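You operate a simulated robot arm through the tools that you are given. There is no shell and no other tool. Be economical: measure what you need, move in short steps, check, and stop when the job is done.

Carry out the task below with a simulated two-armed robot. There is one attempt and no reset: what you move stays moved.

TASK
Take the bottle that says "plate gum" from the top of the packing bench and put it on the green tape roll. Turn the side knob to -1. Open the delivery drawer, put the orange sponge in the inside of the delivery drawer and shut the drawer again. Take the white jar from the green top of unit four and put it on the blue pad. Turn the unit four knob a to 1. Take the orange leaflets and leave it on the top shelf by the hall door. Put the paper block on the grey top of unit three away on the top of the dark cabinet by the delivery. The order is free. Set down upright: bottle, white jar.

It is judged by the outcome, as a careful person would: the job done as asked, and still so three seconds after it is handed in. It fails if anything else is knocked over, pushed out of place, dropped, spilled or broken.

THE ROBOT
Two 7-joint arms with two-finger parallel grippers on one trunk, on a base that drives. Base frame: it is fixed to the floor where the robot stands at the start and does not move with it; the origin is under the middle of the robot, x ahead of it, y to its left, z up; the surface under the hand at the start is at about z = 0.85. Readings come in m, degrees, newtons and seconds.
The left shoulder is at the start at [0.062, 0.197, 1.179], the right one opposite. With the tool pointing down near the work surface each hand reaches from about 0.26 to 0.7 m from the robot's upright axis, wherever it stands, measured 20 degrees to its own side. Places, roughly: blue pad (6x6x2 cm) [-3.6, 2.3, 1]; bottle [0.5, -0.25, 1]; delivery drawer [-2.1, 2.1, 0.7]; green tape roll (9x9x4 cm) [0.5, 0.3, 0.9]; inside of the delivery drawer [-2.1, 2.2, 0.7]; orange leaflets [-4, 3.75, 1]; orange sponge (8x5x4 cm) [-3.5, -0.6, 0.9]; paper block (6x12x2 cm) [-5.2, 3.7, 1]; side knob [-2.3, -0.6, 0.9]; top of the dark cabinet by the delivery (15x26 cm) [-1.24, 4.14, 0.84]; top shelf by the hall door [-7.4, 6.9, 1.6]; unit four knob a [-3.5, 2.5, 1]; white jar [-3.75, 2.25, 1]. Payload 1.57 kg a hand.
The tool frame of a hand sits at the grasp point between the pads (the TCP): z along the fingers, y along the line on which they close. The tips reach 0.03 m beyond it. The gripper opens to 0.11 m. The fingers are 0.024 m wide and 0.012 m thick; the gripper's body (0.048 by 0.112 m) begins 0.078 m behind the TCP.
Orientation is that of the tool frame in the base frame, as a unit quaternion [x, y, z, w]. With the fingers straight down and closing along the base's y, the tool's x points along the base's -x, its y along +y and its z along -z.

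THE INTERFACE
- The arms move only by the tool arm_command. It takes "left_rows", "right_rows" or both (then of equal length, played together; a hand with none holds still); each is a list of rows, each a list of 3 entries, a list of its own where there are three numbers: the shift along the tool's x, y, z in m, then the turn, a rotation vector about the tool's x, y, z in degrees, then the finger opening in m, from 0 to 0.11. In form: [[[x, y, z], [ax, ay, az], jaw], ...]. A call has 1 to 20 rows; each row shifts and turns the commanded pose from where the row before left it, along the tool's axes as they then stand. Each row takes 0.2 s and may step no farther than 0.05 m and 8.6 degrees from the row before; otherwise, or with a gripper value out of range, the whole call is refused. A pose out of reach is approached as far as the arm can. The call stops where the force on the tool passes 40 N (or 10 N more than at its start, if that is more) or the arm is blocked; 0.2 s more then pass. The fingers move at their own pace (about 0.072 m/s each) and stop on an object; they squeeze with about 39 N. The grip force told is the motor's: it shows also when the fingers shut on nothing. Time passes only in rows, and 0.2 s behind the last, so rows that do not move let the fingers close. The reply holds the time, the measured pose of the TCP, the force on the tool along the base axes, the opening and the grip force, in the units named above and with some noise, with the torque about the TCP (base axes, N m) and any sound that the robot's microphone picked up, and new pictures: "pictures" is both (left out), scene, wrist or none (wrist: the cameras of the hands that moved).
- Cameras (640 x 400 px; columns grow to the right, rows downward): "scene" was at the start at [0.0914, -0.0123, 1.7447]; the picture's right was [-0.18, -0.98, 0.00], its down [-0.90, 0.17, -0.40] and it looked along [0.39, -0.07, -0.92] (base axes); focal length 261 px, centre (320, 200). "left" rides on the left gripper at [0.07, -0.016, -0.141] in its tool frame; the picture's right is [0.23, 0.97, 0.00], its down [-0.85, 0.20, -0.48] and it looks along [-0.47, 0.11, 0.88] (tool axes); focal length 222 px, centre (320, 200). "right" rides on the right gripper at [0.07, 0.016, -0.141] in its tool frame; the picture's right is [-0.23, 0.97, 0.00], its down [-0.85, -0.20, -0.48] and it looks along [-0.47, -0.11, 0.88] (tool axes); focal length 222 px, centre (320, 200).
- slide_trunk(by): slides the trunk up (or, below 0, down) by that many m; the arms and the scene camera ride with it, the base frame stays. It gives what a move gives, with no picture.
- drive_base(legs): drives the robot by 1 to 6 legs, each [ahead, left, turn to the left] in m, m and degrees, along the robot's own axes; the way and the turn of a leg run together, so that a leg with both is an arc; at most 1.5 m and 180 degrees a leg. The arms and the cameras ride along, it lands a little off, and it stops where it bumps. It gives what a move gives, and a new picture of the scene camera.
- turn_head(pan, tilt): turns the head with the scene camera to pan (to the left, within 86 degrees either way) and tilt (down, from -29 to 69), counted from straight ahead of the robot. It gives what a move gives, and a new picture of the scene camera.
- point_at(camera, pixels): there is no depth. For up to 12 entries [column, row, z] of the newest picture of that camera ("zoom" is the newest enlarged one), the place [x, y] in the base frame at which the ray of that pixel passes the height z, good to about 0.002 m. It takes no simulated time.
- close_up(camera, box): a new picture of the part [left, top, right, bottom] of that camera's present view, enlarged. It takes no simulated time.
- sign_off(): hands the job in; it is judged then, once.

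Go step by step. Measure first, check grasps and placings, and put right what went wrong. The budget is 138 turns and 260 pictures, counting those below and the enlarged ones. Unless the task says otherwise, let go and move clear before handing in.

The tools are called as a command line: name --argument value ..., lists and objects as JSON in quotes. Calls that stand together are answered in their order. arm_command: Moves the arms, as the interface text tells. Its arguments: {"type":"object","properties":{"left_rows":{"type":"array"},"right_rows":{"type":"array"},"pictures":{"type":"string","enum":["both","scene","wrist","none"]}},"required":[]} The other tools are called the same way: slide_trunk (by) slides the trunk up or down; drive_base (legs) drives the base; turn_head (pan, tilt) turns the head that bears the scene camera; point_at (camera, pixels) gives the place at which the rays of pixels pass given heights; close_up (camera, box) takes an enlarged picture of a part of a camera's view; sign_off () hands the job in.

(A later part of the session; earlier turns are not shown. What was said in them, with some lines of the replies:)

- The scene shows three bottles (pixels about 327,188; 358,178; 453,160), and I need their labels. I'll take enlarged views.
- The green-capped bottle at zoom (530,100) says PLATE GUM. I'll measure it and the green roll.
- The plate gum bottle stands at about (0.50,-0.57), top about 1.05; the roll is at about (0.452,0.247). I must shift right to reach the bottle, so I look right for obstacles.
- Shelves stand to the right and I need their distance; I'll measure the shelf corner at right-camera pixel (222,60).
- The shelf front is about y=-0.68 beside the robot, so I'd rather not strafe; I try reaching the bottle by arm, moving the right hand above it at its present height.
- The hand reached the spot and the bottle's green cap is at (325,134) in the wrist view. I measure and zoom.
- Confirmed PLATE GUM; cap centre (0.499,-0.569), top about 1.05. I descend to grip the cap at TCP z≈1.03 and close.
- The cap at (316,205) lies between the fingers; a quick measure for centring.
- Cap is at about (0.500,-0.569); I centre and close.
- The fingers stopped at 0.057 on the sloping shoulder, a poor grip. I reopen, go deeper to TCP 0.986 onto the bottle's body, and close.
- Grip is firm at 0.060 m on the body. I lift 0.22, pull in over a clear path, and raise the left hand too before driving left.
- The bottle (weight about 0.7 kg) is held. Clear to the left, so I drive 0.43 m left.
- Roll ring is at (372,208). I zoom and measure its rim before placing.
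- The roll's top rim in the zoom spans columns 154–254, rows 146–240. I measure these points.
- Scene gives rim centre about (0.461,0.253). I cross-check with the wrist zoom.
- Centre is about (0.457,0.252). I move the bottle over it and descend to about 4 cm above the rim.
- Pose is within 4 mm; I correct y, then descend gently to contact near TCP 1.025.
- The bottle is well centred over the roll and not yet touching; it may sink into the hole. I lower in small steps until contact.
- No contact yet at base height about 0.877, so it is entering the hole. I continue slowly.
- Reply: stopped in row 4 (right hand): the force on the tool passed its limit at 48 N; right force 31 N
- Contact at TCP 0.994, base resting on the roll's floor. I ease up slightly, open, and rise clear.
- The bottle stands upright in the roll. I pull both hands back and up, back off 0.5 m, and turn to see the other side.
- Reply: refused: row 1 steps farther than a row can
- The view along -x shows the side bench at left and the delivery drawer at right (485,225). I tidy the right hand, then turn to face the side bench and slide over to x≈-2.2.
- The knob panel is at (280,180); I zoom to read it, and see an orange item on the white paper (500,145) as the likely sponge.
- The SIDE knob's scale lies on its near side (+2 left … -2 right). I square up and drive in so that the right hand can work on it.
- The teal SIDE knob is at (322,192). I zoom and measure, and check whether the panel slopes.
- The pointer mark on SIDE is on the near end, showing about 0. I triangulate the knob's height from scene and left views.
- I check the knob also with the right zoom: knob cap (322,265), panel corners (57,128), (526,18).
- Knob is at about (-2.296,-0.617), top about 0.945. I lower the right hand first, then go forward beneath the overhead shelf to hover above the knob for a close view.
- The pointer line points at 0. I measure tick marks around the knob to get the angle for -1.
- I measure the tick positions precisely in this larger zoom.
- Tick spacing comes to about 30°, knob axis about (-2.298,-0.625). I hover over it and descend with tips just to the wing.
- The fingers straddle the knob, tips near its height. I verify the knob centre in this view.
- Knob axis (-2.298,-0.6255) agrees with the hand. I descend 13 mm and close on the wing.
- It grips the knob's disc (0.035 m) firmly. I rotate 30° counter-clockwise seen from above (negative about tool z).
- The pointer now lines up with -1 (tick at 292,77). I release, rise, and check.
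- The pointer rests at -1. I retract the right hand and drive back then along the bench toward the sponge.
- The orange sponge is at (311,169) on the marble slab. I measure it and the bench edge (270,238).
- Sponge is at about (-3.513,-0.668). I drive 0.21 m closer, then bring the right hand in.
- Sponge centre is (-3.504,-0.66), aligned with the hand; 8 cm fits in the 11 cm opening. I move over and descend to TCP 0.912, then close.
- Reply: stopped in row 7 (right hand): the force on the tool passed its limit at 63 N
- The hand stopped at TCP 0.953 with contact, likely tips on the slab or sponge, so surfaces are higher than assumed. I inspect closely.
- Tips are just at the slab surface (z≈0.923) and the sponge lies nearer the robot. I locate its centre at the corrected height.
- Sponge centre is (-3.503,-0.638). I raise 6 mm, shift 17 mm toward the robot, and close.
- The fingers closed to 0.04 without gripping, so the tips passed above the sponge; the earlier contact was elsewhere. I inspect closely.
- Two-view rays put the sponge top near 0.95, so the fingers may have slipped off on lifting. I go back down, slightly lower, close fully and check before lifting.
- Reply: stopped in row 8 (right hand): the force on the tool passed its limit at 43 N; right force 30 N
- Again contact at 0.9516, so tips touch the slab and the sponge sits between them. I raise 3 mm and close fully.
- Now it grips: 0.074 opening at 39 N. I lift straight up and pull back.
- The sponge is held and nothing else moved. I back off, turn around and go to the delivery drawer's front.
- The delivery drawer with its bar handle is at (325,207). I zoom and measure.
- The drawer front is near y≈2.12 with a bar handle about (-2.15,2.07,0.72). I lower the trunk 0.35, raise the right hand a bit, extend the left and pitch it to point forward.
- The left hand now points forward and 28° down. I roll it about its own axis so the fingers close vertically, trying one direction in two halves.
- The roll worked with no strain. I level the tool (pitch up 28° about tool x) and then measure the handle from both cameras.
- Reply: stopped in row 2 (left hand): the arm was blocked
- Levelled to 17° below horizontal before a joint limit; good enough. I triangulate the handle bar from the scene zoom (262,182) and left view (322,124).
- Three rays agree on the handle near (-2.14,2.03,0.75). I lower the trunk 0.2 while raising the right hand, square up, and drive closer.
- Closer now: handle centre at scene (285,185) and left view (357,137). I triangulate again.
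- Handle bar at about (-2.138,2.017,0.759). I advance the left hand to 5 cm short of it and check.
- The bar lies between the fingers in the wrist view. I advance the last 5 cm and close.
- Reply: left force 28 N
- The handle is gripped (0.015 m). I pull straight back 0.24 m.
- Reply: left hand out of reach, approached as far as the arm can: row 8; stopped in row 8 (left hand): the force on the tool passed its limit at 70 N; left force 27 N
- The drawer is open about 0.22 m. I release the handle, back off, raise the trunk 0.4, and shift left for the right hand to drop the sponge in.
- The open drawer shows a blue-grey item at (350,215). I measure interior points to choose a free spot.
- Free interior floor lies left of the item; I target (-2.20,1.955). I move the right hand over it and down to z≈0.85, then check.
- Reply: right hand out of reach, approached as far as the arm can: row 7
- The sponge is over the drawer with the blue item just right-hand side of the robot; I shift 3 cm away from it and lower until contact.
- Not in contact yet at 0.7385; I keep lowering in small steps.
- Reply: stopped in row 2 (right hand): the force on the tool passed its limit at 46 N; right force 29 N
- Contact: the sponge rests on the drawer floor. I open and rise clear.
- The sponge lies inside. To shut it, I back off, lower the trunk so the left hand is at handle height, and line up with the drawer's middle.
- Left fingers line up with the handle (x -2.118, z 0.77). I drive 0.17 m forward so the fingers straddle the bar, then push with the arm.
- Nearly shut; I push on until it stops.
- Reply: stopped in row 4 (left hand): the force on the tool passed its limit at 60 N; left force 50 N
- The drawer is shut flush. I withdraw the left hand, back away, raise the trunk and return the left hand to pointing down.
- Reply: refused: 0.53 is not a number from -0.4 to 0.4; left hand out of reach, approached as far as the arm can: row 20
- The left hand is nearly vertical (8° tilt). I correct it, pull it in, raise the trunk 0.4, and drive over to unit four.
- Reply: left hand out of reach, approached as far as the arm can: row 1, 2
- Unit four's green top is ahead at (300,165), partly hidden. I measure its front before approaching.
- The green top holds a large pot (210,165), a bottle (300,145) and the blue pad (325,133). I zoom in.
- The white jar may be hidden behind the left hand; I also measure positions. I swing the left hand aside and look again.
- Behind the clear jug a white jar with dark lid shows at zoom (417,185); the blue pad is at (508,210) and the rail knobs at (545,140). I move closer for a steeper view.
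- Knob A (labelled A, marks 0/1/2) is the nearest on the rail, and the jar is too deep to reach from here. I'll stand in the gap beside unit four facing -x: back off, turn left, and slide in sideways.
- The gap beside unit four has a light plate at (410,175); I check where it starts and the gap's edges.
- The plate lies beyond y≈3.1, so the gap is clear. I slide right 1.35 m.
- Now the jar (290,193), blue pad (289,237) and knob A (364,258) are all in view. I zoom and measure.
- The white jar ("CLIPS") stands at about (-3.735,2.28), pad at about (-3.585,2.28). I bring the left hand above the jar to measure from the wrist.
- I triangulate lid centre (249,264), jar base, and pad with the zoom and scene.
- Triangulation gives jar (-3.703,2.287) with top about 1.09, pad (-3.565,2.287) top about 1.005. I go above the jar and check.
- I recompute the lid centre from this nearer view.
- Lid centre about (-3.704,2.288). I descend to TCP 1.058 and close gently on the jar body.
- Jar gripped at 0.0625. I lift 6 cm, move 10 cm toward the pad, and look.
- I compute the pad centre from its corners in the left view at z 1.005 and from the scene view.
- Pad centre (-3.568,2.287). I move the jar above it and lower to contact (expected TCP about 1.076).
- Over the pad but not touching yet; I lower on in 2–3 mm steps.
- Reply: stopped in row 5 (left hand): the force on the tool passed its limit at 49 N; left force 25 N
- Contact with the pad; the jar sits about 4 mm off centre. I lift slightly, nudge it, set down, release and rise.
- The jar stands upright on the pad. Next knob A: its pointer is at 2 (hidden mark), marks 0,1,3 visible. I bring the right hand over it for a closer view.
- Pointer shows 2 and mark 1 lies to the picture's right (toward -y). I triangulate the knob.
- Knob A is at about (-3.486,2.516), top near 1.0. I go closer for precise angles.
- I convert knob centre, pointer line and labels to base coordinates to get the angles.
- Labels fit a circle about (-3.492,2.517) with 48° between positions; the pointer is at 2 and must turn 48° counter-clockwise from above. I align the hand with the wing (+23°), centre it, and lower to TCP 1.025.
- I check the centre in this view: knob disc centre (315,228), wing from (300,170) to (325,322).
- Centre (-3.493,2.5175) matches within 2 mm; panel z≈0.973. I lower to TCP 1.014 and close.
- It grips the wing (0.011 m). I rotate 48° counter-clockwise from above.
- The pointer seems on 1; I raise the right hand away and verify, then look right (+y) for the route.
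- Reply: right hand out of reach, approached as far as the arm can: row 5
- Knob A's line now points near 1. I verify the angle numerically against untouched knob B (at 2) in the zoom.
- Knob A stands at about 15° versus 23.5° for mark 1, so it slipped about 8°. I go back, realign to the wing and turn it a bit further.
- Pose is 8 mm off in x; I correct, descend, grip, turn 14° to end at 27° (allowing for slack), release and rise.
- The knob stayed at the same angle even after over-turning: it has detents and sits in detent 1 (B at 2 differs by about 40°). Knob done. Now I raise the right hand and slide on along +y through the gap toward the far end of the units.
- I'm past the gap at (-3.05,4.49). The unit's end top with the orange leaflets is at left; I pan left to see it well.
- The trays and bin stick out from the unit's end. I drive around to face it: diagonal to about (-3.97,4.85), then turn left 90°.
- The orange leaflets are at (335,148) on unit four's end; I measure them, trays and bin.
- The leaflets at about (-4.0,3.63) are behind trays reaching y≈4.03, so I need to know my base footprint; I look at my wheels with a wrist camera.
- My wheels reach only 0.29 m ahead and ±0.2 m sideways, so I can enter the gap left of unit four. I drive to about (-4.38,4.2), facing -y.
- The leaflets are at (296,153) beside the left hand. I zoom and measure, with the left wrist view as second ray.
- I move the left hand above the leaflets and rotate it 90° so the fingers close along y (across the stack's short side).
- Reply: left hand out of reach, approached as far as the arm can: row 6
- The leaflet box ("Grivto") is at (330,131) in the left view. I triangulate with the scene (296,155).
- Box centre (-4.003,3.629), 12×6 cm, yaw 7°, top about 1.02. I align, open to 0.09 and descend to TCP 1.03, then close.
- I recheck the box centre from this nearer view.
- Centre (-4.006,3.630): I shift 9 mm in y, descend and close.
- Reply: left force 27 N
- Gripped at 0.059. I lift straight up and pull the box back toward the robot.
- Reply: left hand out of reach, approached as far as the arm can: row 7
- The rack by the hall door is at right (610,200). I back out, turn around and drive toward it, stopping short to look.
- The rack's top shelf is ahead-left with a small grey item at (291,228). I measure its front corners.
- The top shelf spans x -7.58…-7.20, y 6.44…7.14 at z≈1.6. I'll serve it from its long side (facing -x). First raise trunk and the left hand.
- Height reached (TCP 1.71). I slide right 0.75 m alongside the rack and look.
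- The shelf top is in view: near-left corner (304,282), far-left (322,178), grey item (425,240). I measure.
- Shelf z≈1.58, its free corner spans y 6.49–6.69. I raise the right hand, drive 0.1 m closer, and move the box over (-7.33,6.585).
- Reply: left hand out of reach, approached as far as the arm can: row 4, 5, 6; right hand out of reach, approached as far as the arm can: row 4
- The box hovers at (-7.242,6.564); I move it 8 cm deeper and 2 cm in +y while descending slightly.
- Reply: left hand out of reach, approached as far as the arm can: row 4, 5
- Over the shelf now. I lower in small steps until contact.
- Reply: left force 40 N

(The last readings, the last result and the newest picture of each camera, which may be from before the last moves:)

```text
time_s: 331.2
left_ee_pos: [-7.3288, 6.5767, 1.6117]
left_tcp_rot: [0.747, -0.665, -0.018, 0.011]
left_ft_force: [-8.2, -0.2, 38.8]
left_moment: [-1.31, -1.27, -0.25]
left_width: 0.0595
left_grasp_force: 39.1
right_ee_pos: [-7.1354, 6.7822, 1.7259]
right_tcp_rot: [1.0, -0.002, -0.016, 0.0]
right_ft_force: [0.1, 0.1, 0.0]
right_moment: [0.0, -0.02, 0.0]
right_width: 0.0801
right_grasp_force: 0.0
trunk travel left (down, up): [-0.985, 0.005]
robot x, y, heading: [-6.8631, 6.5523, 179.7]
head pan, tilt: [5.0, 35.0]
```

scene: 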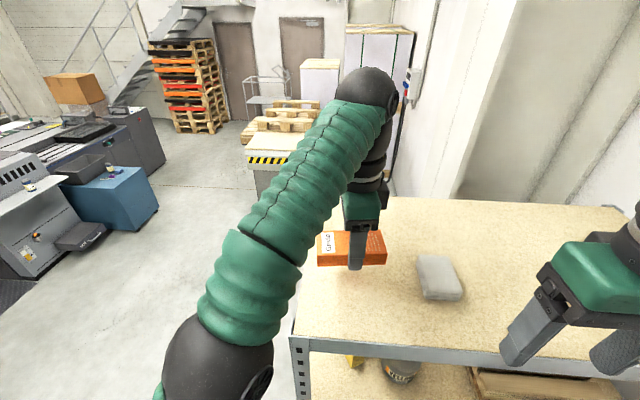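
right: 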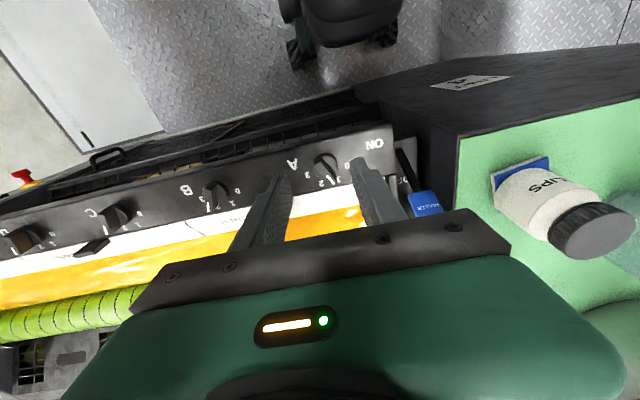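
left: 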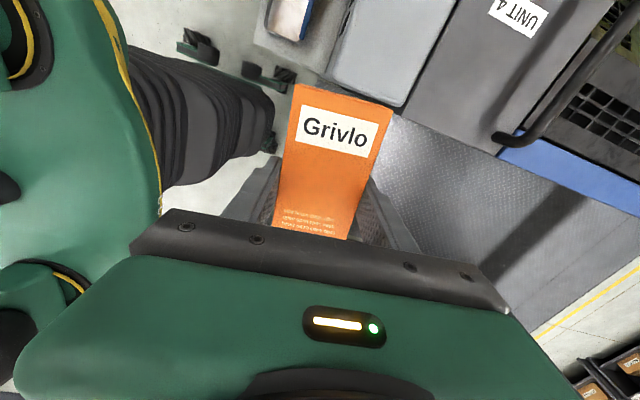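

Firm contact at TCP 1.612. I ease up, open, rise and pull back.

arm_command --left_rows '[[[0, 0, -0.003], [0, 0, 0], 0.0], [[0, 0, 0], [0, 0, 0], 0.09], [[0, 0, 0], [0, 0, 0], 0.09], [[0, 0, -0.02], [0, 0, 0], 0.09], [[0, 0, -0.03], [0, 0, 0], 0.09], [[0, 0, -0.03], [0, 0, 0], 0.09], [[0, -0.04, -0.01], [0, 0, 0], 0.09], [[0, -0.045, 0], [0, 0, 0], 0.09], [[0, -0.045, 0], [0, 0, 0], 0.09]]' --pictures "scene"

```text
time_s: 331.9
left_ee_pos: [-7.3386, 6.5755, 1.613]
left_tcp_rot: [0.748, -0.663, -0.02, 0.01]
left_ft_force: [-12.1, 1.8, 19.3]
left_moment: [-0.04, -0.56, 0.01]
left_width: 0.079
left_grasp_force: 0.0
right_ee_pos: [-7.1443, 6.7827, 1.7249]
right_tcp_rot: [1.0, 0.0, -0.014, 0.0]
right_ft_force: [-0.1, 0.2, 0.0]
right_moment: [0.0, -0.01, -0.01]
right_width: 0.08
right_grasp_force: 0.1
trunk travel left (down, up): [-0.985, 0.005]
robot x, y, heading: [-6.8697, 6.5532, 179.8]
head pan, tilt: [5.0, 35.0]
stopped in row 3 (left hand): the force on the tool passed its limit at 52 N (the readings are from after the stop); the commanded pose is now the measured one
```

scene: 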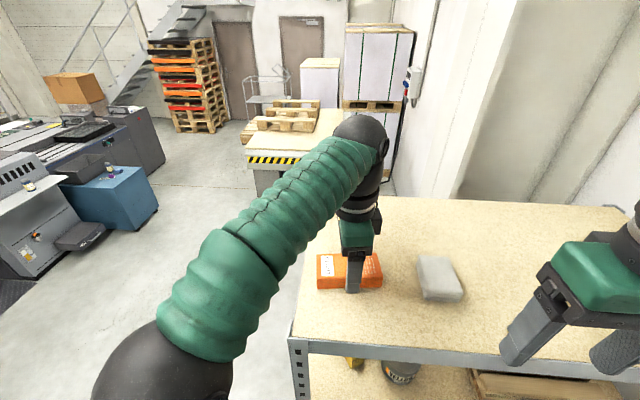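

It opened to 0.079 with the tips still pressing the shelf; I rise now and retract.

arm_command --left_rows '[[[0, 0, -0.015], [0, 0, 0], 0.08], [[0, 0, -0.02], [0, 0, 0], 0.09], [[0, 0, -0.03], [0, 0, 0], 0.09], [[0, 0, -0.03], [0, 0, 0], 0.09], [[0, -0.04, -0.01], [0, 0, 0], 0.09], [[0, -0.045, 0], [0, 0, 0], 0.09], [[0, -0.045, 0], [0, 0, 0], 0.09]]' --pictures "scene"

close_up --camera "scene" --box '[260, 180, 480, 340]'

```text
time_s: 333.5
left_ee_pos: [-7.1944, 6.5927, 1.6712]
left_tcp_rot: [0.747, -0.664, -0.018, 0.01]
left_ft_force: [1.1, 0.4, 0.1]
left_moment: [-0.01, 0.02, 0.0]
left_width: 0.0901
left_grasp_force: 0.1
left hand out of reach, approached as far as the arm can: row 3, 4
right_ee_pos: [-7.1341, 6.7799, 1.7248]
right_tcp_rot: [1.0, -0.001, -0.016, -0.001]
right_ft_force: [0.6, 0.0, -0.4]
right_moment: [0.05, 0.04, -0.02]
right_width: 0.0799
right_grasp_force: 0.1
trunk travel left (down, up): [-0.985, 0.005]
robot x, y, heading: [-6.8691, 6.5531, 179.6]
head pan, tilt: [5.0, 35.0]
```

scene: 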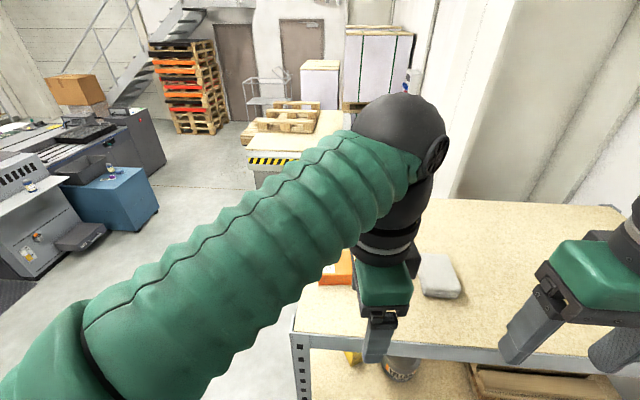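

```text
2.50 times, centred on (370, 260) of scene
```

zoom: 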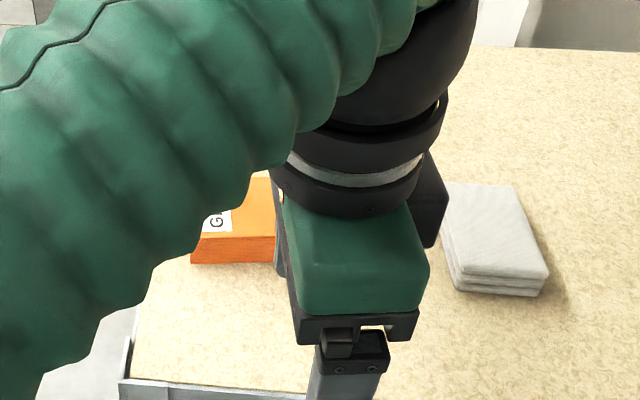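

The leaflets lie flat on the top shelf. I back off, lower the trunk, and go to the gap left of unit three, stopping at y≈4.9 to check.

drive_base --legs '[[-0.3, 0, 0], [0, 0, 90.3], [1.0, 0.5, 0], [0.6, 0.5, 0]]'

slide_trunk --by -0.21

turn_head --pan 5 --tilt 45

```text
time_s: 348.6
left_ee_pos: [-5.5628, 4.6514, 1.671]
left_tcp_rot: [0.997, 0.072, -0.004, 0.02]
left_ft_force: [0.0, -0.2, 0.3]
left_moment: [0.01, -0.01, -0.03]
left_width: 0.0899
left_grasp_force: 0.1
right_ee_pos: [-5.7541, 4.7067, 1.7235]
right_tcp_rot: [0.698, 0.716, -0.01, 0.013]
right_ft_force: [-0.1, 0.4, 0.3]
right_moment: [0.01, 0.01, 0.02]
right_width: 0.0801
right_grasp_force: 0.1
trunk travel left (down, up): [-0.985, 0.005]
robot x, y, heading: [-5.5276, 4.9821, -88.9]
head pan, tilt: [5.0, 35.0]
```

scene: 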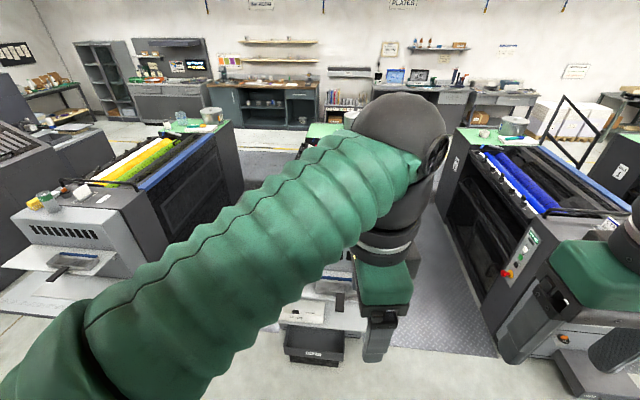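

```text
time_s: 350.8
left_ee_pos: [-5.5583, 4.6482, 1.4611]
left_tcp_rot: [0.997, 0.072, -0.005, 0.02]
left_ft_force: [0.4, 0.7, 0.9]
left_moment: [0.01, 0.0, 0.01]
left_width: 0.09
left_grasp_force: 0.1
right_ee_pos: [-5.75, 4.7036, 1.5155]
right_tcp_rot: [0.698, 0.716, -0.011, 0.011]
right_ft_force: [0.6, 0.4, 0.3]
right_moment: [0.01, 0.02, -0.01]
right_width: 0.08
right_grasp_force: 0.1
trunk travel left (down, up): [-0.775, 0.215]
robot x, y, heading: [-5.5304, 4.98, -88.5]
head pan, tilt: [5.0, 35.0]
```

```text
time_s: 351.5
left_ee_pos: [-5.5579, 4.6488, 1.4619]
left_tcp_rot: [0.997, 0.073, -0.005, 0.02]
left_ft_force: [-1.0, 0.2, -0.5]
left_moment: [0.0, -0.02, 0.0]
left_width: 0.0901
left_grasp_force: 0.0
right_ee_pos: [-5.7496, 4.7034, 1.5151]
right_tcp_rot: [0.697, 0.717, -0.011, 0.012]
right_ft_force: [-0.5, -0.4, -0.2]
right_moment: [0.03, 0.01, -0.02]
right_width: 0.0798
right_grasp_force: 0.0
trunk travel left (down, up): [-0.775, 0.215]
robot x, y, heading: [-5.5262, 4.9784, -88.7]
head pan, tilt: [5.0, 45.0]
```

scene: 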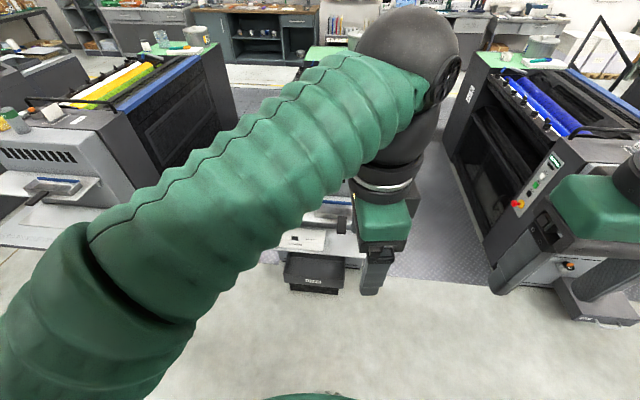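

The left arm hides unit three; I swing it left and check the gap's edges at floor level.

point_at --camera "scene" --pixels '[[345, 293, 0.0], [495, 293, 0.0], [395, 275, 0.0], [365, 255, 0.5]]'

arm_command --left_rows '[[[0.045, 0, 0], [0, 0, 0], 0.09], [[0.045, 0, 0], [0, 0, 0], 0.09], [[0.045, 0, 0], [0, 0, 0], 0.09], [[0.045, 0, 0], [0, 0, 0], 0.09], [[0.045, 0, 0], [0, 0, 0], 0.09], [[0.045, 0, 0], [0, 0, 0], 0.09]]' --pictures "scene"

```text
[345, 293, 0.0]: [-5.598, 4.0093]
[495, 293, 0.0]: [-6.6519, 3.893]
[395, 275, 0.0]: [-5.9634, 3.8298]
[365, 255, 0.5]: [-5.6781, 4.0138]
```

```text
time_s: 352.9
left_ee_pos: [-5.29, 4.6894, 1.4559]
left_tcp_rot: [0.997, 0.072, -0.005, 0.018]
left_ft_force: [-0.4, -0.5, 0.3]
left_moment: [0.0, 0.01, 0.03]
left_width: 0.09
left_grasp_force: 0.0
right_ee_pos: [-5.7462, 4.7042, 1.5159]
right_tcp_rot: [0.697, 0.717, -0.011, 0.011]
right_ft_force: [0.7, -0.2, 0.8]
right_moment: [-0.02, 0.0, 0.01]
right_width: 0.0801
right_grasp_force: 0.1
trunk travel left (down, up): [-0.775, 0.215]
robot x, y, heading: [-5.5285, 4.9777, -88.7]
head pan, tilt: [5.0, 45.0]
```

scene: 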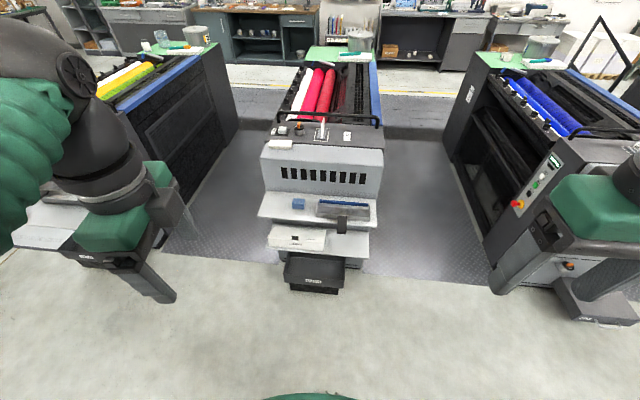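

Unit three is straight ahead; a white block sits at (280,146) on its near-left corner. I zoom and measure.

close_up --camera "scene" --box '[250, 110, 390, 200]'

point_at --camera "scene" --pixels '[[281, 146, 1.0], [281, 146, 1.02], [260, 158, 0.98], [383, 152, 0.98], [230, 260, 0.0]]'

```text
4.44 times, centred on (320, 155) of scene
```

zoom: 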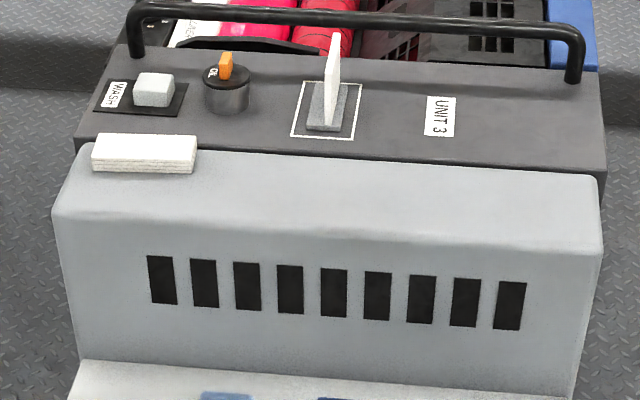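

```text
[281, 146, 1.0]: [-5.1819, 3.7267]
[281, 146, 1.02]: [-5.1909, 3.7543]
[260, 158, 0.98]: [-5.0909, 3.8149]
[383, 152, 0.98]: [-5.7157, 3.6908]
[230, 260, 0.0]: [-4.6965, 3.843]
```

The paper block lies at about (-5.19,3.74), long side along x, so the left hand's current rotation suits. I drive to about (-5.43,4.4).

drive_base --legs '[[0.57, 0.09, -1.3]]'

arm_command --left_rows '[[[0, 0.04, 0.02], [0, 0, 0], 0.1], [[0, 0.04, 0.02], [0, 0, 0], 0.1], [[0, 0.04, 0.02], [0, 0, 0], 0.1], [[0, 0.04, 0.02], [0, 0, 0], 0.1], [[0, 0.04, 0.02], [0, 0, 0], 0.1], [[0, 0.04, 0.02], [0, 0, 0], 0.1], [[0, 0.03, 0.03], [0, 0, 0], 0.1], [[0, 0.03, 0.03], [0, 0, 0], 0.1]]' --pictures "both"

```text
time_s: 356.2
left_ee_pos: [-5.2036, 4.1167, 1.4566]
left_tcp_rot: [0.998, 0.059, -0.005, 0.02]
left_ft_force: [0.5, -0.3, 0.1]
left_moment: [-0.02, -0.02, -0.01]
left_width: 0.09
left_grasp_force: 0.1
right_ee_pos: [-5.6593, 4.1452, 1.5161]
right_tcp_rot: [0.707, 0.707, -0.013, 0.011]
right_ft_force: [0.3, 0.0, 0.7]
right_moment: [-0.01, 0.0, -0.03]
right_width: 0.0798
right_grasp_force: 0.1
trunk travel left (down, up): [-0.775, 0.215]
robot x, y, heading: [-5.43, 4.4087, -90.0]
head pan, tilt: [5.0, 45.0]
```

scene: 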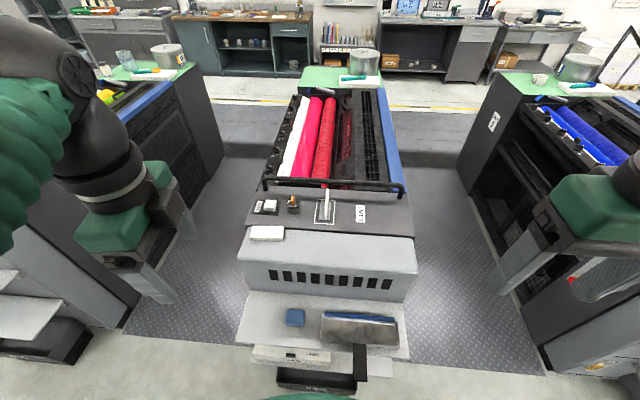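

```text
time_s: 358.0
left_ee_pos: [-5.1667, 3.803, 1.2851]
left_tcp_rot: [0.998, 0.06, -0.006, 0.018]
left_ft_force: [-0.6, 0.4, -0.1]
left_moment: [0.05, 0.02, 0.01]
left_width: 0.1001
left_grasp_force: 0.1
right_ee_pos: [-5.655, 4.139, 1.514]
right_tcp_rot: [0.706, 0.708, -0.011, 0.01]
right_ft_force: [-0.2, -0.6, -0.6]
right_moment: [-0.02, 0.01, 0.0]
right_width: 0.0801
right_grasp_force: 0.0
trunk travel left (down, up): [-0.775, 0.215]
robot x, y, heading: [-5.4284, 4.4164, -90.0]
head pan, tilt: [5.0, 45.0]
```

scene: 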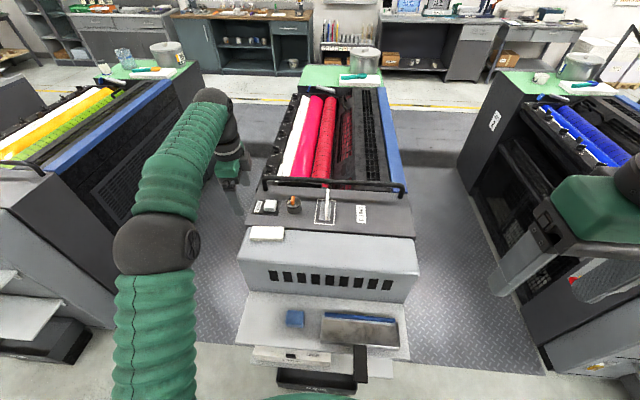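
left: 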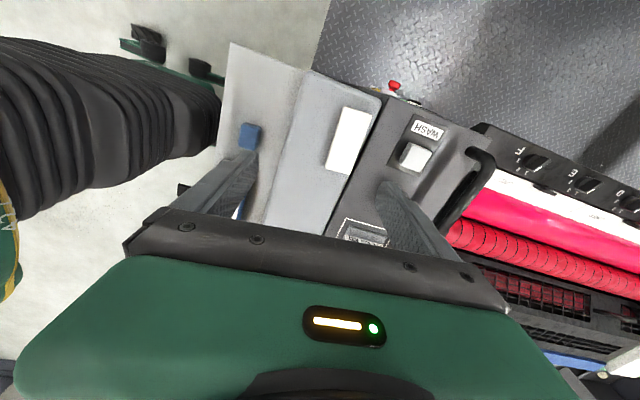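

The block is at (349,140) in the left view and (267,234) in the scene. I triangulate.

point_at --camera "left" --pixels '[[349, 140, 0.98], [349, 140, 1.01], [349, 140, 1.04], [344, 107, 1.01], [373, 112, 1.01], [326, 166, 1.01], [352, 174, 1.01]]'

point_at --camera "scene" --pixels '[[267, 233, 0.98], [267, 233, 1.01], [267, 233, 1.04], [250, 240, 1.01], [285, 238, 1.01], [252, 227, 1.01], [284, 226, 1.01]]'

```text
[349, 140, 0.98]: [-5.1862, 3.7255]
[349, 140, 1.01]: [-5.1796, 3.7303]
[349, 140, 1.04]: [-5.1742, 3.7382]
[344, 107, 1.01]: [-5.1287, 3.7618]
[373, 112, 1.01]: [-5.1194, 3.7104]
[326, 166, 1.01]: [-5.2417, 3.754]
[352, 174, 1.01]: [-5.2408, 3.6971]
```

```text
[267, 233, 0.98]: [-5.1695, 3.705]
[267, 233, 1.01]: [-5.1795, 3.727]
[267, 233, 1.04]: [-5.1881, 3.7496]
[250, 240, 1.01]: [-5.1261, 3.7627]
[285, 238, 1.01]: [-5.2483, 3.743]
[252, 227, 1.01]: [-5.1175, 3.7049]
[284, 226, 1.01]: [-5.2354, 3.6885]
```

Block centre (-5.181,3.729), top about 1.012, yaw matching the hand. I move over and descend to TCP 1.075, then check.

arm_command --left_rows '[[[-0.012, 0.036, 0], [0, 0, 0], 0.09], [[-0.011, 0.036, 0.02], [0, 0, 0], 0.09], [[0, 0, 0.045], [0, 0, 0], 0.09], [[0, 0, 0.045], [0, 0, 0], 0.09], [[0, 0, 0.045], [0, 0, 0], 0.09], [[0, 0, 0.045], [0, 0, 0], 0.09], [[0, 0, 0.01], [0, 0, 0], 0.09], [[0, 0, 0], [0, 0, 0], 0.09]]' --pictures "wrist"

```text
time_s: 359.8
left_ee_pos: [-5.1834, 3.7552, 1.0723]
left_tcp_rot: [0.998, 0.06, -0.005, 0.019]
left_ft_force: [0.0, 0.3, 1.1]
left_moment: [0.01, 0.02, 0.02]
left_width: 0.0901
left_grasp_force: 0.1
left hand out of reach, approached as far as the arm can: row 1, 2
right_ee_pos: [-5.6571, 4.1409, 1.5153]
right_tcp_rot: [0.706, 0.708, -0.011, 0.011]
right_ft_force: [0.3, -0.5, 0.4]
right_moment: [0.02, -0.01, 0.0]
right_width: 0.0801
right_grasp_force: 0.1
trunk travel left (down, up): [-0.775, 0.215]
robot x, y, heading: [-5.4296, 4.4136, -89.9]
head pan, tilt: [5.0, 45.0]
```

left: 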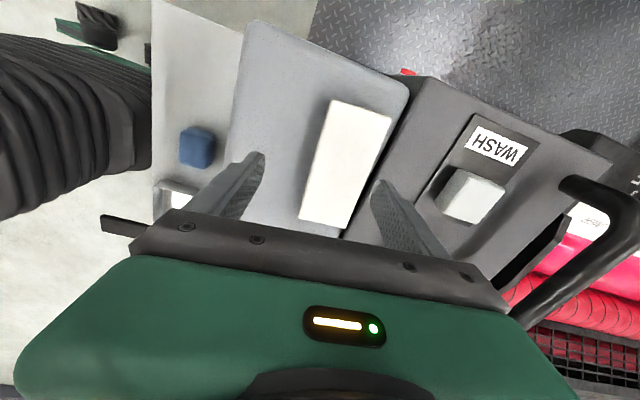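

The move fell 26 mm short in y (reach). I confirm the block's centre, then correct at this lower height.

point_at --camera "left" --pixels '[[333, 99, 1.012], [392, 115, 1.012], [299, 219, 1.012], [345, 229, 1.012]]'

arm_command --left_rows '[[[0, 0.013, 0], [0, 0, 0], 0.09], [[0, 0.012, 0], [0, 0, 0], 0.09], [[0, 0, 0], [0, 0, 0], 0.09]]' --pictures "none"

```text
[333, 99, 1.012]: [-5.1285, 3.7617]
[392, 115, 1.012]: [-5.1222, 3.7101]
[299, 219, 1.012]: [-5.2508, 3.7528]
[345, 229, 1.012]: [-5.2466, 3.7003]
```

```text
time_s: 360.6
left_ee_pos: [-5.1807, 3.731, 1.0739]
left_tcp_rot: [0.998, 0.059, -0.005, 0.019]
left_ft_force: [0.3, -0.3, 0.6]
left_moment: [-0.05, 0.02, 0.0]
left_width: 0.0899
left_grasp_force: 0.0
right_ee_pos: [-5.6569, 4.1435, 1.5138]
right_tcp_rot: [0.706, 0.708, -0.011, 0.011]
right_ft_force: [-0.2, 0.1, 0.5]
right_moment: [-0.06, 0.02, 0.02]
right_width: 0.0802
right_grasp_force: 0.2
trunk travel left (down, up): [-0.775, 0.215]
robot x, y, heading: [-5.4305, 4.4139, -89.9]
head pan, tilt: [5.0, 45.0]
```

Centred. I narrow to 0.08, descend to about 1.028 and close.

arm_command --left_rows '[[[-0.003, 0, 0.015], [0, 0, 0], 0.08], [[0, 0, 0.015], [0, 0, 0], 0.08], [[0, 0, 0.008], [0, 0, 0], 0.08], [[0, 0, 0.007], [0, 0, 0], 0.08], [[0, 0, 0], [0, 0, 0], 0.0], [[0, 0, 0], [0, 0, 0], 0.0], [[0, 0, 0], [0, 0, 0], 0.0]]' --pictures "wrist"

```text
time_s: 361.9
left_ee_pos: [-5.1866, 3.7403, 1.0337]
left_tcp_rot: [0.998, 0.06, -0.004, 0.015]
left_ft_force: [-2.2, 29.2, 32.3]
left_moment: [2.03, 0.15, 0.16]
left_width: 0.0519
left_grasp_force: 25.2
right_ee_pos: [-5.66, 4.1513, 1.517]
right_tcp_rot: [0.706, 0.708, -0.013, 0.013]
right_ft_force: [-0.7, -0.7, 0.4]
right_moment: [0.03, 0.02, 0.02]
right_width: 0.0803
right_grasp_force: 0.1
trunk travel left (down, up): [-0.775, 0.215]
robot x, y, heading: [-5.4334, 4.4137, -89.8]
head pan, tilt: [5.0, 45.0]
stopped in row 6 (left hand): the force on the tool passed its limit at 42 N (the readings are from after the stop); the commanded pose is now the measured one
```

left: 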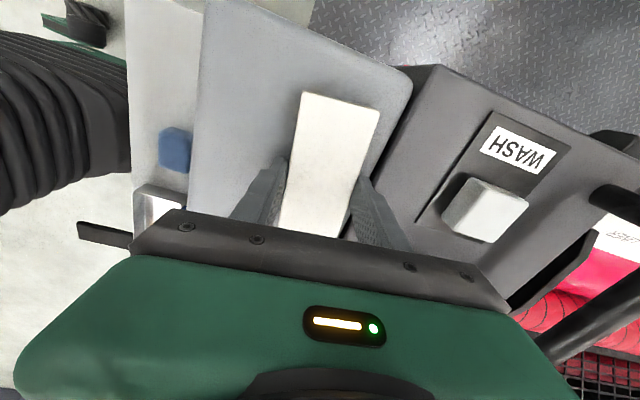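

The fingers hold the block at 0.052 with tips pressing the surface. I ease up 2 mm, tighten, and lift.

arm_command --left_rows '[[[0, 0, -0.002], [0, 0, 0], 0.0], [[0, 0, 0], [0, 0, 0], 0.0], [[0, 0, -0.02], [0, 0, 0], 0.0], [[0, 0, -0.04], [0, 0, 0], 0.0], [[0, 0, -0.045], [0, 0, 0], 0.0], [[0, -0.03, -0.035], [0, 0, 0], 0.0], [[0, -0.03, -0.035], [0, 0, 0], 0.0], [[0, -0.03, -0.035], [0, 0, 0], 0.0], [[0, -0.035, -0.03], [0, 0, 0], 0.0], [[0, -0.035, -0.03], [0, 0, 0], 0.0]]' --pictures "wrist"

```text
time_s: 364.1
left_ee_pos: [-5.2017, 3.901, 1.2899]
left_tcp_rot: [0.998, 0.059, -0.004, 0.016]
left_ft_force: [-0.2, 0.7, -1.2]
left_moment: [-0.01, 0.0, 0.0]
left_width: 0.0513
left_grasp_force: 39.5
right_ee_pos: [-5.6581, 4.1447, 1.517]
right_tcp_rot: [0.706, 0.708, -0.012, 0.011]
right_ft_force: [0.7, 0.4, -0.6]
right_moment: [-0.04, -0.05, 0.0]
right_width: 0.0803
right_grasp_force: 0.1
trunk travel left (down, up): [-0.775, 0.215]
robot x, y, heading: [-5.4305, 4.4097, -90.1]
head pan, tilt: [5.0, 45.0]
5 turns are left
```

left: 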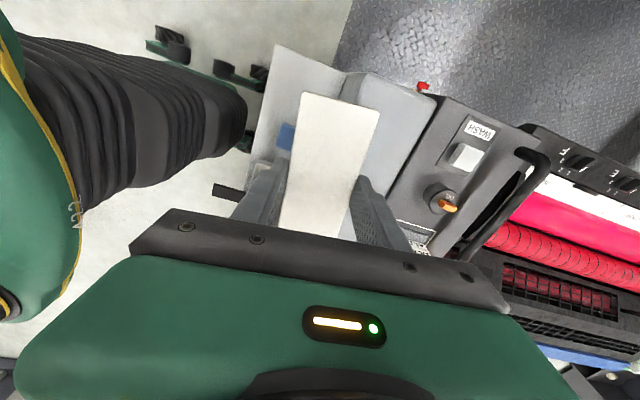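

The block is held and 5 turns remain, so I combine steps: pull the hand in and up, drive along y≈4.6 to the dark cabinet by the delivery, and look at its top.

arm_command --left_rows '[[[0, -0.03, -0.02], [0, 0, 0], 0.0], [[0, -0.03, -0.02], [0, 0, 0], 0.0], [[0, -0.03, -0.02], [0, 0, 0], 0.0], [[0, -0.02, -0.02], [0, 0, 0], 0.0]]' --pictures "none"

drive_base --legs '[[-0.22, 0, 0], [0, 1.35, 0], [0, 1.35, 0], [0, 1.25, 0]]'

turn_head --pan 15 --tilt 55

close_up --camera "left" --box '[0, 0, 640, 400]'

point_at --camera "scene" --pixels '[[160, 120, 0.84], [220, 120, 0.84], [280, 120, 0.84], [340, 120, 0.84], [160, 180, 0.84], [220, 180, 0.84], [280, 180, 0.84], [340, 180, 0.84], [160, 240, 0.84], [220, 240, 0.84], [280, 240, 0.84], [340, 240, 0.84]]'

```text
time_s: 365.1
left_ee_pos: [-5.2153, 4.0113, 1.3693]
left_tcp_rot: [0.998, 0.059, -0.006, 0.017]
left_ft_force: [0.0, -0.3, -1.1]
left_moment: [0.01, 0.02, -0.01]
left_width: 0.0511
left_grasp_force: 38.6
right_ee_pos: [-5.658, 4.1424, 1.5146]
right_tcp_rot: [0.706, 0.708, -0.011, 0.011]
right_ft_force: [0.3, -0.2, 0.2]
right_moment: [0.02, 0.0, -0.02]
right_width: 0.0801
right_grasp_force: 0.1
trunk travel left (down, up): [-0.775, 0.215]
robot x, y, heading: [-5.4315, 4.4095, -90.0]
head pan, tilt: [5.0, 45.0]
```

```text
time_s: 385.3
left_ee_pos: [-1.2701, 4.1724, 1.3702]
left_tcp_rot: [0.997, 0.079, -0.003, 0.016]
left_ft_force: [-1.5, 0.7, -1.1]
left_moment: [0.01, -0.04, 0.03]
left_width: 0.0514
left_grasp_force: 38.8
right_ee_pos: [-1.7177, 4.2878, 1.515]
right_tcp_rot: [0.693, 0.721, -0.01, 0.012]
right_ft_force: [0.2, -0.1, 0.7]
right_moment: [-0.03, -0.05, 0.02]
right_width: 0.0797
right_grasp_force: 0.1
trunk travel left (down, up): [-0.775, 0.215]
robot x, y, heading: [-1.4952, 4.5653, -87.9]
head pan, tilt: [5.0, 45.0]
```

scene: 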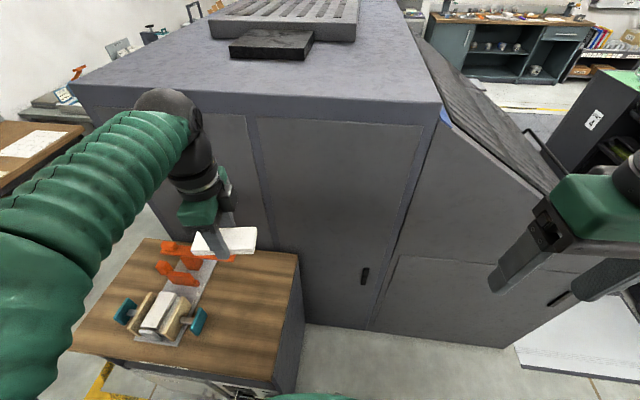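

```text
time_s: 386.0
left_ee_pos: [-1.2666, 4.1721, 1.3686]
left_tcp_rot: [0.997, 0.078, -0.005, 0.016]
left_ft_force: [-0.8, -0.5, -1.2]
left_moment: [0.0, 0.01, 0.05]
left_width: 0.0509
left_grasp_force: 38.5
right_ee_pos: [-1.7144, 4.2857, 1.5159]
right_tcp_rot: [0.693, 0.721, -0.011, 0.012]
right_ft_force: [0.3, 0.0, -0.5]
right_moment: [-0.01, 0.01, 0.02]
right_width: 0.08
right_grasp_force: 0.0
trunk travel left (down, up): [-0.775, 0.215]
robot x, y, heading: [-1.5031, 4.5671, -88.0]
head pan, tilt: [15.0, 55.0]
```

scene: 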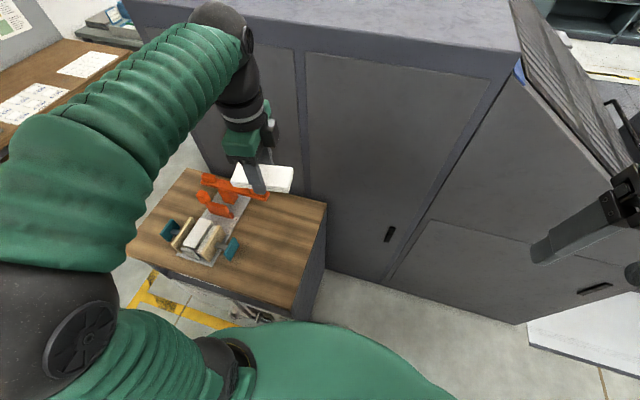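

```text
1.00 times, centred on (320, 200) of left (not enlarged: the box is as wide or as high as the picture)
```

zoom: 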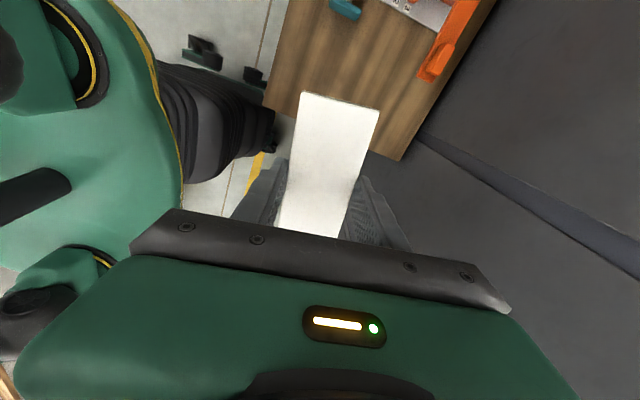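

```text
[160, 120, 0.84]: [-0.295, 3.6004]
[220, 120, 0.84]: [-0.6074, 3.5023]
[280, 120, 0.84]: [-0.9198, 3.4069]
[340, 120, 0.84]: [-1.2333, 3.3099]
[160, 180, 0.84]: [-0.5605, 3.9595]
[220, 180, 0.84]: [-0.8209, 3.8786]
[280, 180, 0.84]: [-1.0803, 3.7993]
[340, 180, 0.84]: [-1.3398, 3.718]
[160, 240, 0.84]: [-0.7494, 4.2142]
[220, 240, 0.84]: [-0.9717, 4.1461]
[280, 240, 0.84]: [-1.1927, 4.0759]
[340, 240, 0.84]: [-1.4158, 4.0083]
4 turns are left
```

The cabinet's free right part lies around (-1.24,4.14), clear of the clamp items at (205,240). I move the block over (-1.242,4.135), square it up, and descend to TCP≈0.93, then verify.

arm_command --left_rows '[[[0.019, 0.04, 0], [0, 0, 0], 0.0], [[0, 0, 0.02], [0, 0, 8.5], 0.0], [[0, 0, 0.045], [0, 0, 0], 0.0], [[0, 0, 0.045], [0, 0, 0], 0.0], [[0, 0, 0.045], [0, 0, 0], 0.0], [[0, 0, 0.045], [0, 0, 0], 0.0], [[0, 0, 0.045], [0, 0, 0], 0.0], [[0, 0, 0.045], [0, 0, 0], 0.0], [[0, 0, 0.045], [0, 0, 0], 0.0], [[0, 0, 0.045], [0, 0, 0], 0.0], [[0, 0, 0.045], [0, 0, 0], 0.0], [[0, 0, 0], [0, 0, 0], 0.0]]' --pictures "both"

close_up --camera "scene" --box '[120, 150, 340, 320]'

point_at --camera "scene" --pixels '[[327, 205, 0.84], [295, 308, 0.84], [200, 170, 0.84], [127, 245, 0.84], [233, 250, 0.86], [267, 196, 0.88], [250, 200, 0.86]]'

```text
time_s: 388.6
left_ee_pos: [-1.2435, 4.1237, 0.9447]
left_tcp_rot: [1.0, 0.004, -0.004, 0.016]
left_ft_force: [-0.8, -0.1, -1.0]
left_moment: [-0.01, 0.03, 0.0]
left_width: 0.0509
left_grasp_force: 38.6
right_ee_pos: [-1.7138, 4.287, 1.5155]
right_tcp_rot: [0.692, 0.721, -0.011, 0.011]
right_ft_force: [0.4, -0.3, 0.6]
right_moment: [-0.02, 0.02, 0.02]
right_width: 0.0802
right_grasp_force: 0.1
trunk travel left (down, up): [-0.775, 0.215]
robot x, y, heading: [-1.4982, 4.567, -87.9]
head pan, tilt: [15.0, 55.0]
```

scene: 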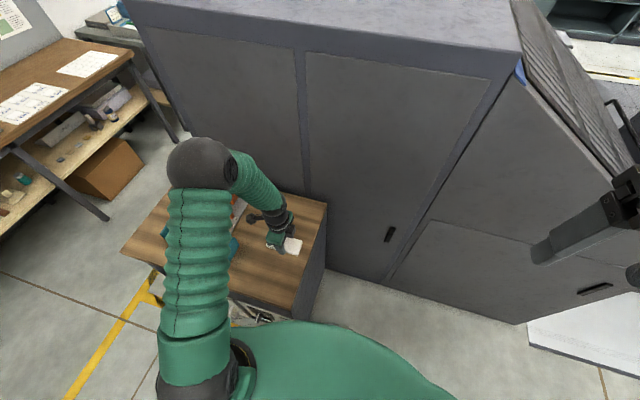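
left: 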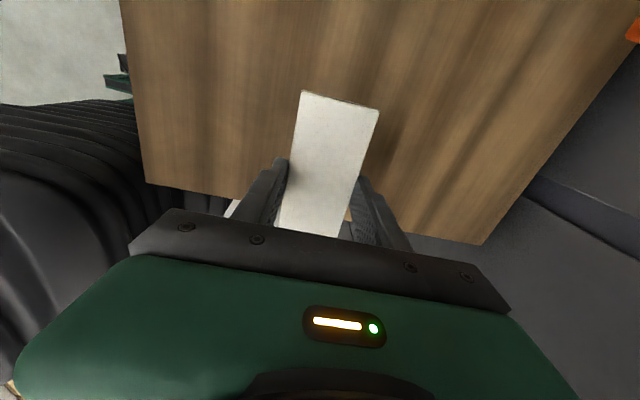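

```text
2.35 times, centred on (230, 235) of scene
```

zoom: 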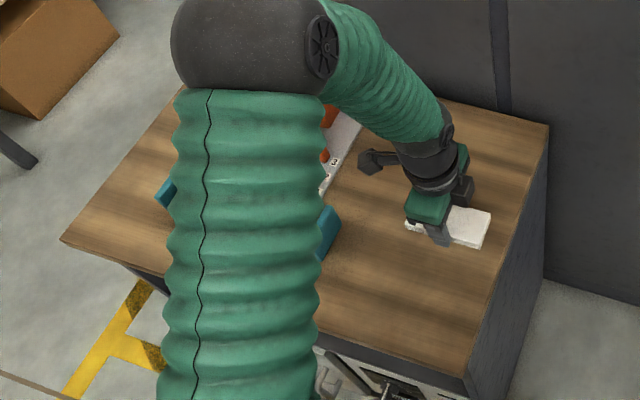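

```text
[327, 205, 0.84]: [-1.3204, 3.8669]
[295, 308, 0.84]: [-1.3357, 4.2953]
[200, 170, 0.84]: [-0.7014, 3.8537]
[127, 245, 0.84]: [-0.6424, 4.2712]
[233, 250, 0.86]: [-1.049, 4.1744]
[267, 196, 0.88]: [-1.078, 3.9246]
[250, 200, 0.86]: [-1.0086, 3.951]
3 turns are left
```

Block is over the cabinet top (edge at x≈-1.33). I shift 1 cm inward, lower to contact, release, rise, retract and take a verifying look.

arm_command --left_rows '[[[0.01, -0.01, 0.02], [0, 0, 0], 0.0], [[0, 0, 0.02], [0, 0, 0], 0.0], [[0, 0, 0.008], [0, 0, 0], 0.0], [[0, 0, 0.006], [0, 0, 0], 0.0], [[0, 0, 0.006], [0, 0, 0], 0.0], [[0, 0, 0.006], [0, 0, 0], 0.0], [[0, 0, 0.006], [0, 0, 0], 0.0], [[0, 0, 0.006], [0, 0, 0], 0.0], [[0, 0, 0.006], [0, 0, 0], 0.0], [[0, 0, 0.006], [0, 0, 0], 0.0], [[0, 0, 0.006], [0, 0, 0], 0.0], [[0, 0, 0.006], [0, 0, 0], 0.0]]' --pictures "none"

arm_command --left_rows '[[[0, 0, -0.004], [0, 0, 0], 0.0], [[0, 0, 0], [0, 0, 0], 0.0], [[0, 0, 0], [0, 0, 0], 0.07], [[0, 0, 0], [0, 0, 0], 0.085], [[0, 0, 0], [0, 0, 0], 0.085]]' --pictures "none"

arm_command --left_rows '[[[0, 0, -0.005], [0, 0, 0], 0.085], [[0, 0, -0.01], [0, 0, 0], 0.085], [[0, 0, -0.03], [0, 0, 0], 0.085], [[0, 0, -0.045], [0, 0, 0], 0.085], [[0, 0, -0.045], [0, 0, 0], 0.085], [[0, 0, -0.045], [0, 0, 0], 0.085], [[0, 0, -0.045], [0, 0, 0], 0.085], [[0, 0, -0.045], [0, 0, 0], 0.085]]' --pictures "both"

close_up --camera "scene" --box '[200, 150, 360, 320]'

```text
time_s: 390.1
left_ee_pos: [-1.2338, 4.1288, 0.8809]
left_tcp_rot: [1.0, 0.005, -0.001, 0.02]
left_ft_force: [0.4, 6.2, 32.4]
left_moment: [1.23, 0.89, -0.14]
left_width: 0.0513
left_grasp_force: 38.8
right_ee_pos: [-1.7159, 4.2916, 1.5162]
right_tcp_rot: [0.692, 0.722, -0.012, 0.014]
right_ft_force: [0.0, -0.1, 0.6]
right_moment: [0.0, 0.01, 0.03]
right_width: 0.0802
right_grasp_force: 0.1
trunk travel left (down, up): [-0.775, 0.215]
robot x, y, heading: [-1.4994, 4.5674, -88.0]
head pan, tilt: [15.0, 55.0]
stopped in row 7 (left hand): the force on the tool passed its limit at 44 N (the readings are from after the stop); the commanded pose is now the measured one
```

```text
time_s: 391.3
left_ee_pos: [-1.234, 4.1263, 0.8822]
left_tcp_rot: [1.0, 0.006, -0.002, 0.02]
left_ft_force: [0.4, 0.1, 0.8]
left_moment: [0.0, -0.01, 0.0]
left_width: 0.0849
left_grasp_force: 0.0
right_ee_pos: [-1.714, 4.287, 1.5145]
right_tcp_rot: [0.693, 0.721, -0.011, 0.011]
right_ft_force: [0.2, 0.6, -0.2]
right_moment: [0.0, 0.0, 0.03]
right_width: 0.08
right_grasp_force: 0.1
trunk travel left (down, up): [-0.775, 0.215]
robot x, y, heading: [-1.4992, 4.5643, -88.0]
head pan, tilt: [15.0, 55.0]
```

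```text
time_s: 393.1
left_ee_pos: [-1.234, 4.1376, 1.1545]
left_tcp_rot: [1.0, 0.006, -0.003, 0.02]
left_ft_force: [0.1, -0.4, 1.0]
left_moment: [0.0, -0.02, 0.01]
left_width: 0.0852
left_grasp_force: 0.0
right_ee_pos: [-1.7144, 4.2895, 1.5147]
right_tcp_rot: [0.693, 0.721, -0.011, 0.012]
right_ft_force: [-0.6, -0.3, 1.1]
right_moment: [0.0, 0.0, 0.04]
right_width: 0.08
right_grasp_force: 0.0
trunk travel left (down, up): [-0.775, 0.215]
robot x, y, heading: [-1.4976, 4.5654, -87.9]
head pan, tilt: [15.0, 55.0]
```

scene: 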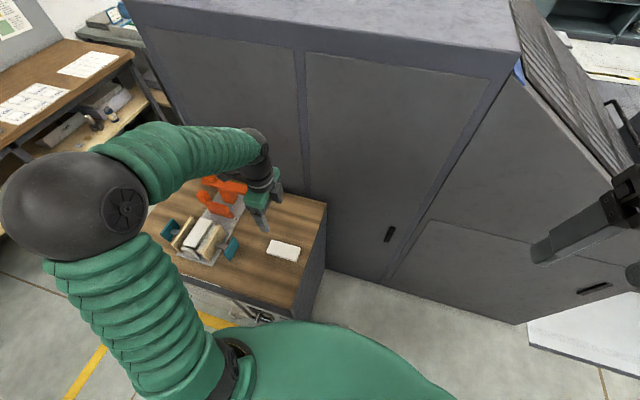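
left: 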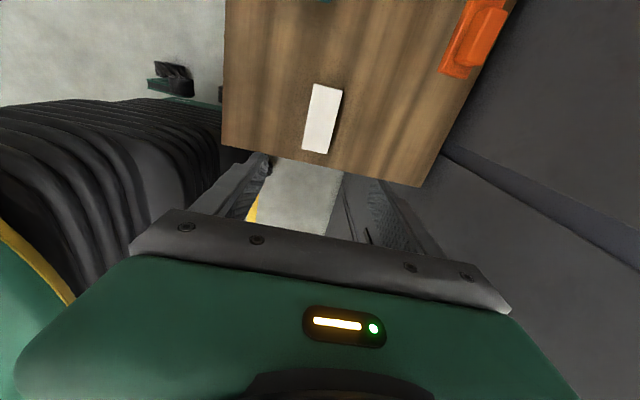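

```text
2.35 times, centred on (280, 235) of scene
2 turns are left
```

zoom: 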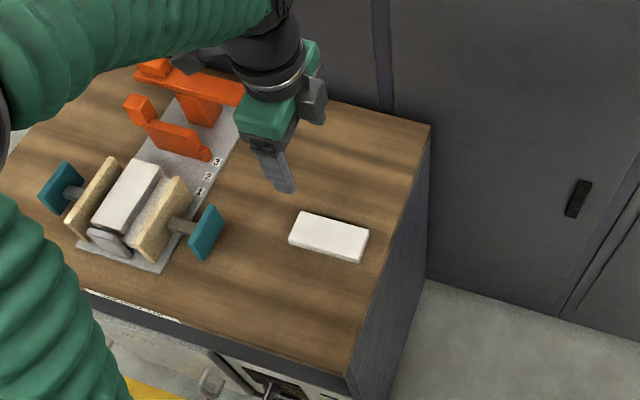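

The last picture shows the paper block (zoom 328,236) lying flat on the dark cabinet's top with the hand clear above it, so every part is done and I hand in.

sign_off

```text
The job is handed in.
```

All seven parts of the job were carried out and it is handed in. I checked each result in the pictures right after doing it, but did not go round again at the end.

- **Bottle:** the "plate gum" bottle was the green-capped one at the right end of the bench. It stands upright in the green tape roll; its base fits inside the roll's hole, so it rests there rather than on the rim.
- **Side knob:** it points at -1.
- **Delivery drawer:** the orange sponge is inside and the drawer is shut flush. A blue-grey item that was already in the drawer was left there.
- **White jar:** it stands upright on the blue pad.
- **Unit four knob a:** it is at 1. The knob clicks between positions: when I turned it past 1 it came back to the same angle, so I judged it settled there.
- **Orange leaflets:** they lie flat on the top shelf by the hall door.
- **Paper block:** it lies flat on the top of the dark cabinet by the delivery.

While picking up the sponge my first try slipped off it, and I touched the marble slab twice. I saw nothing else knocked over or shifted.
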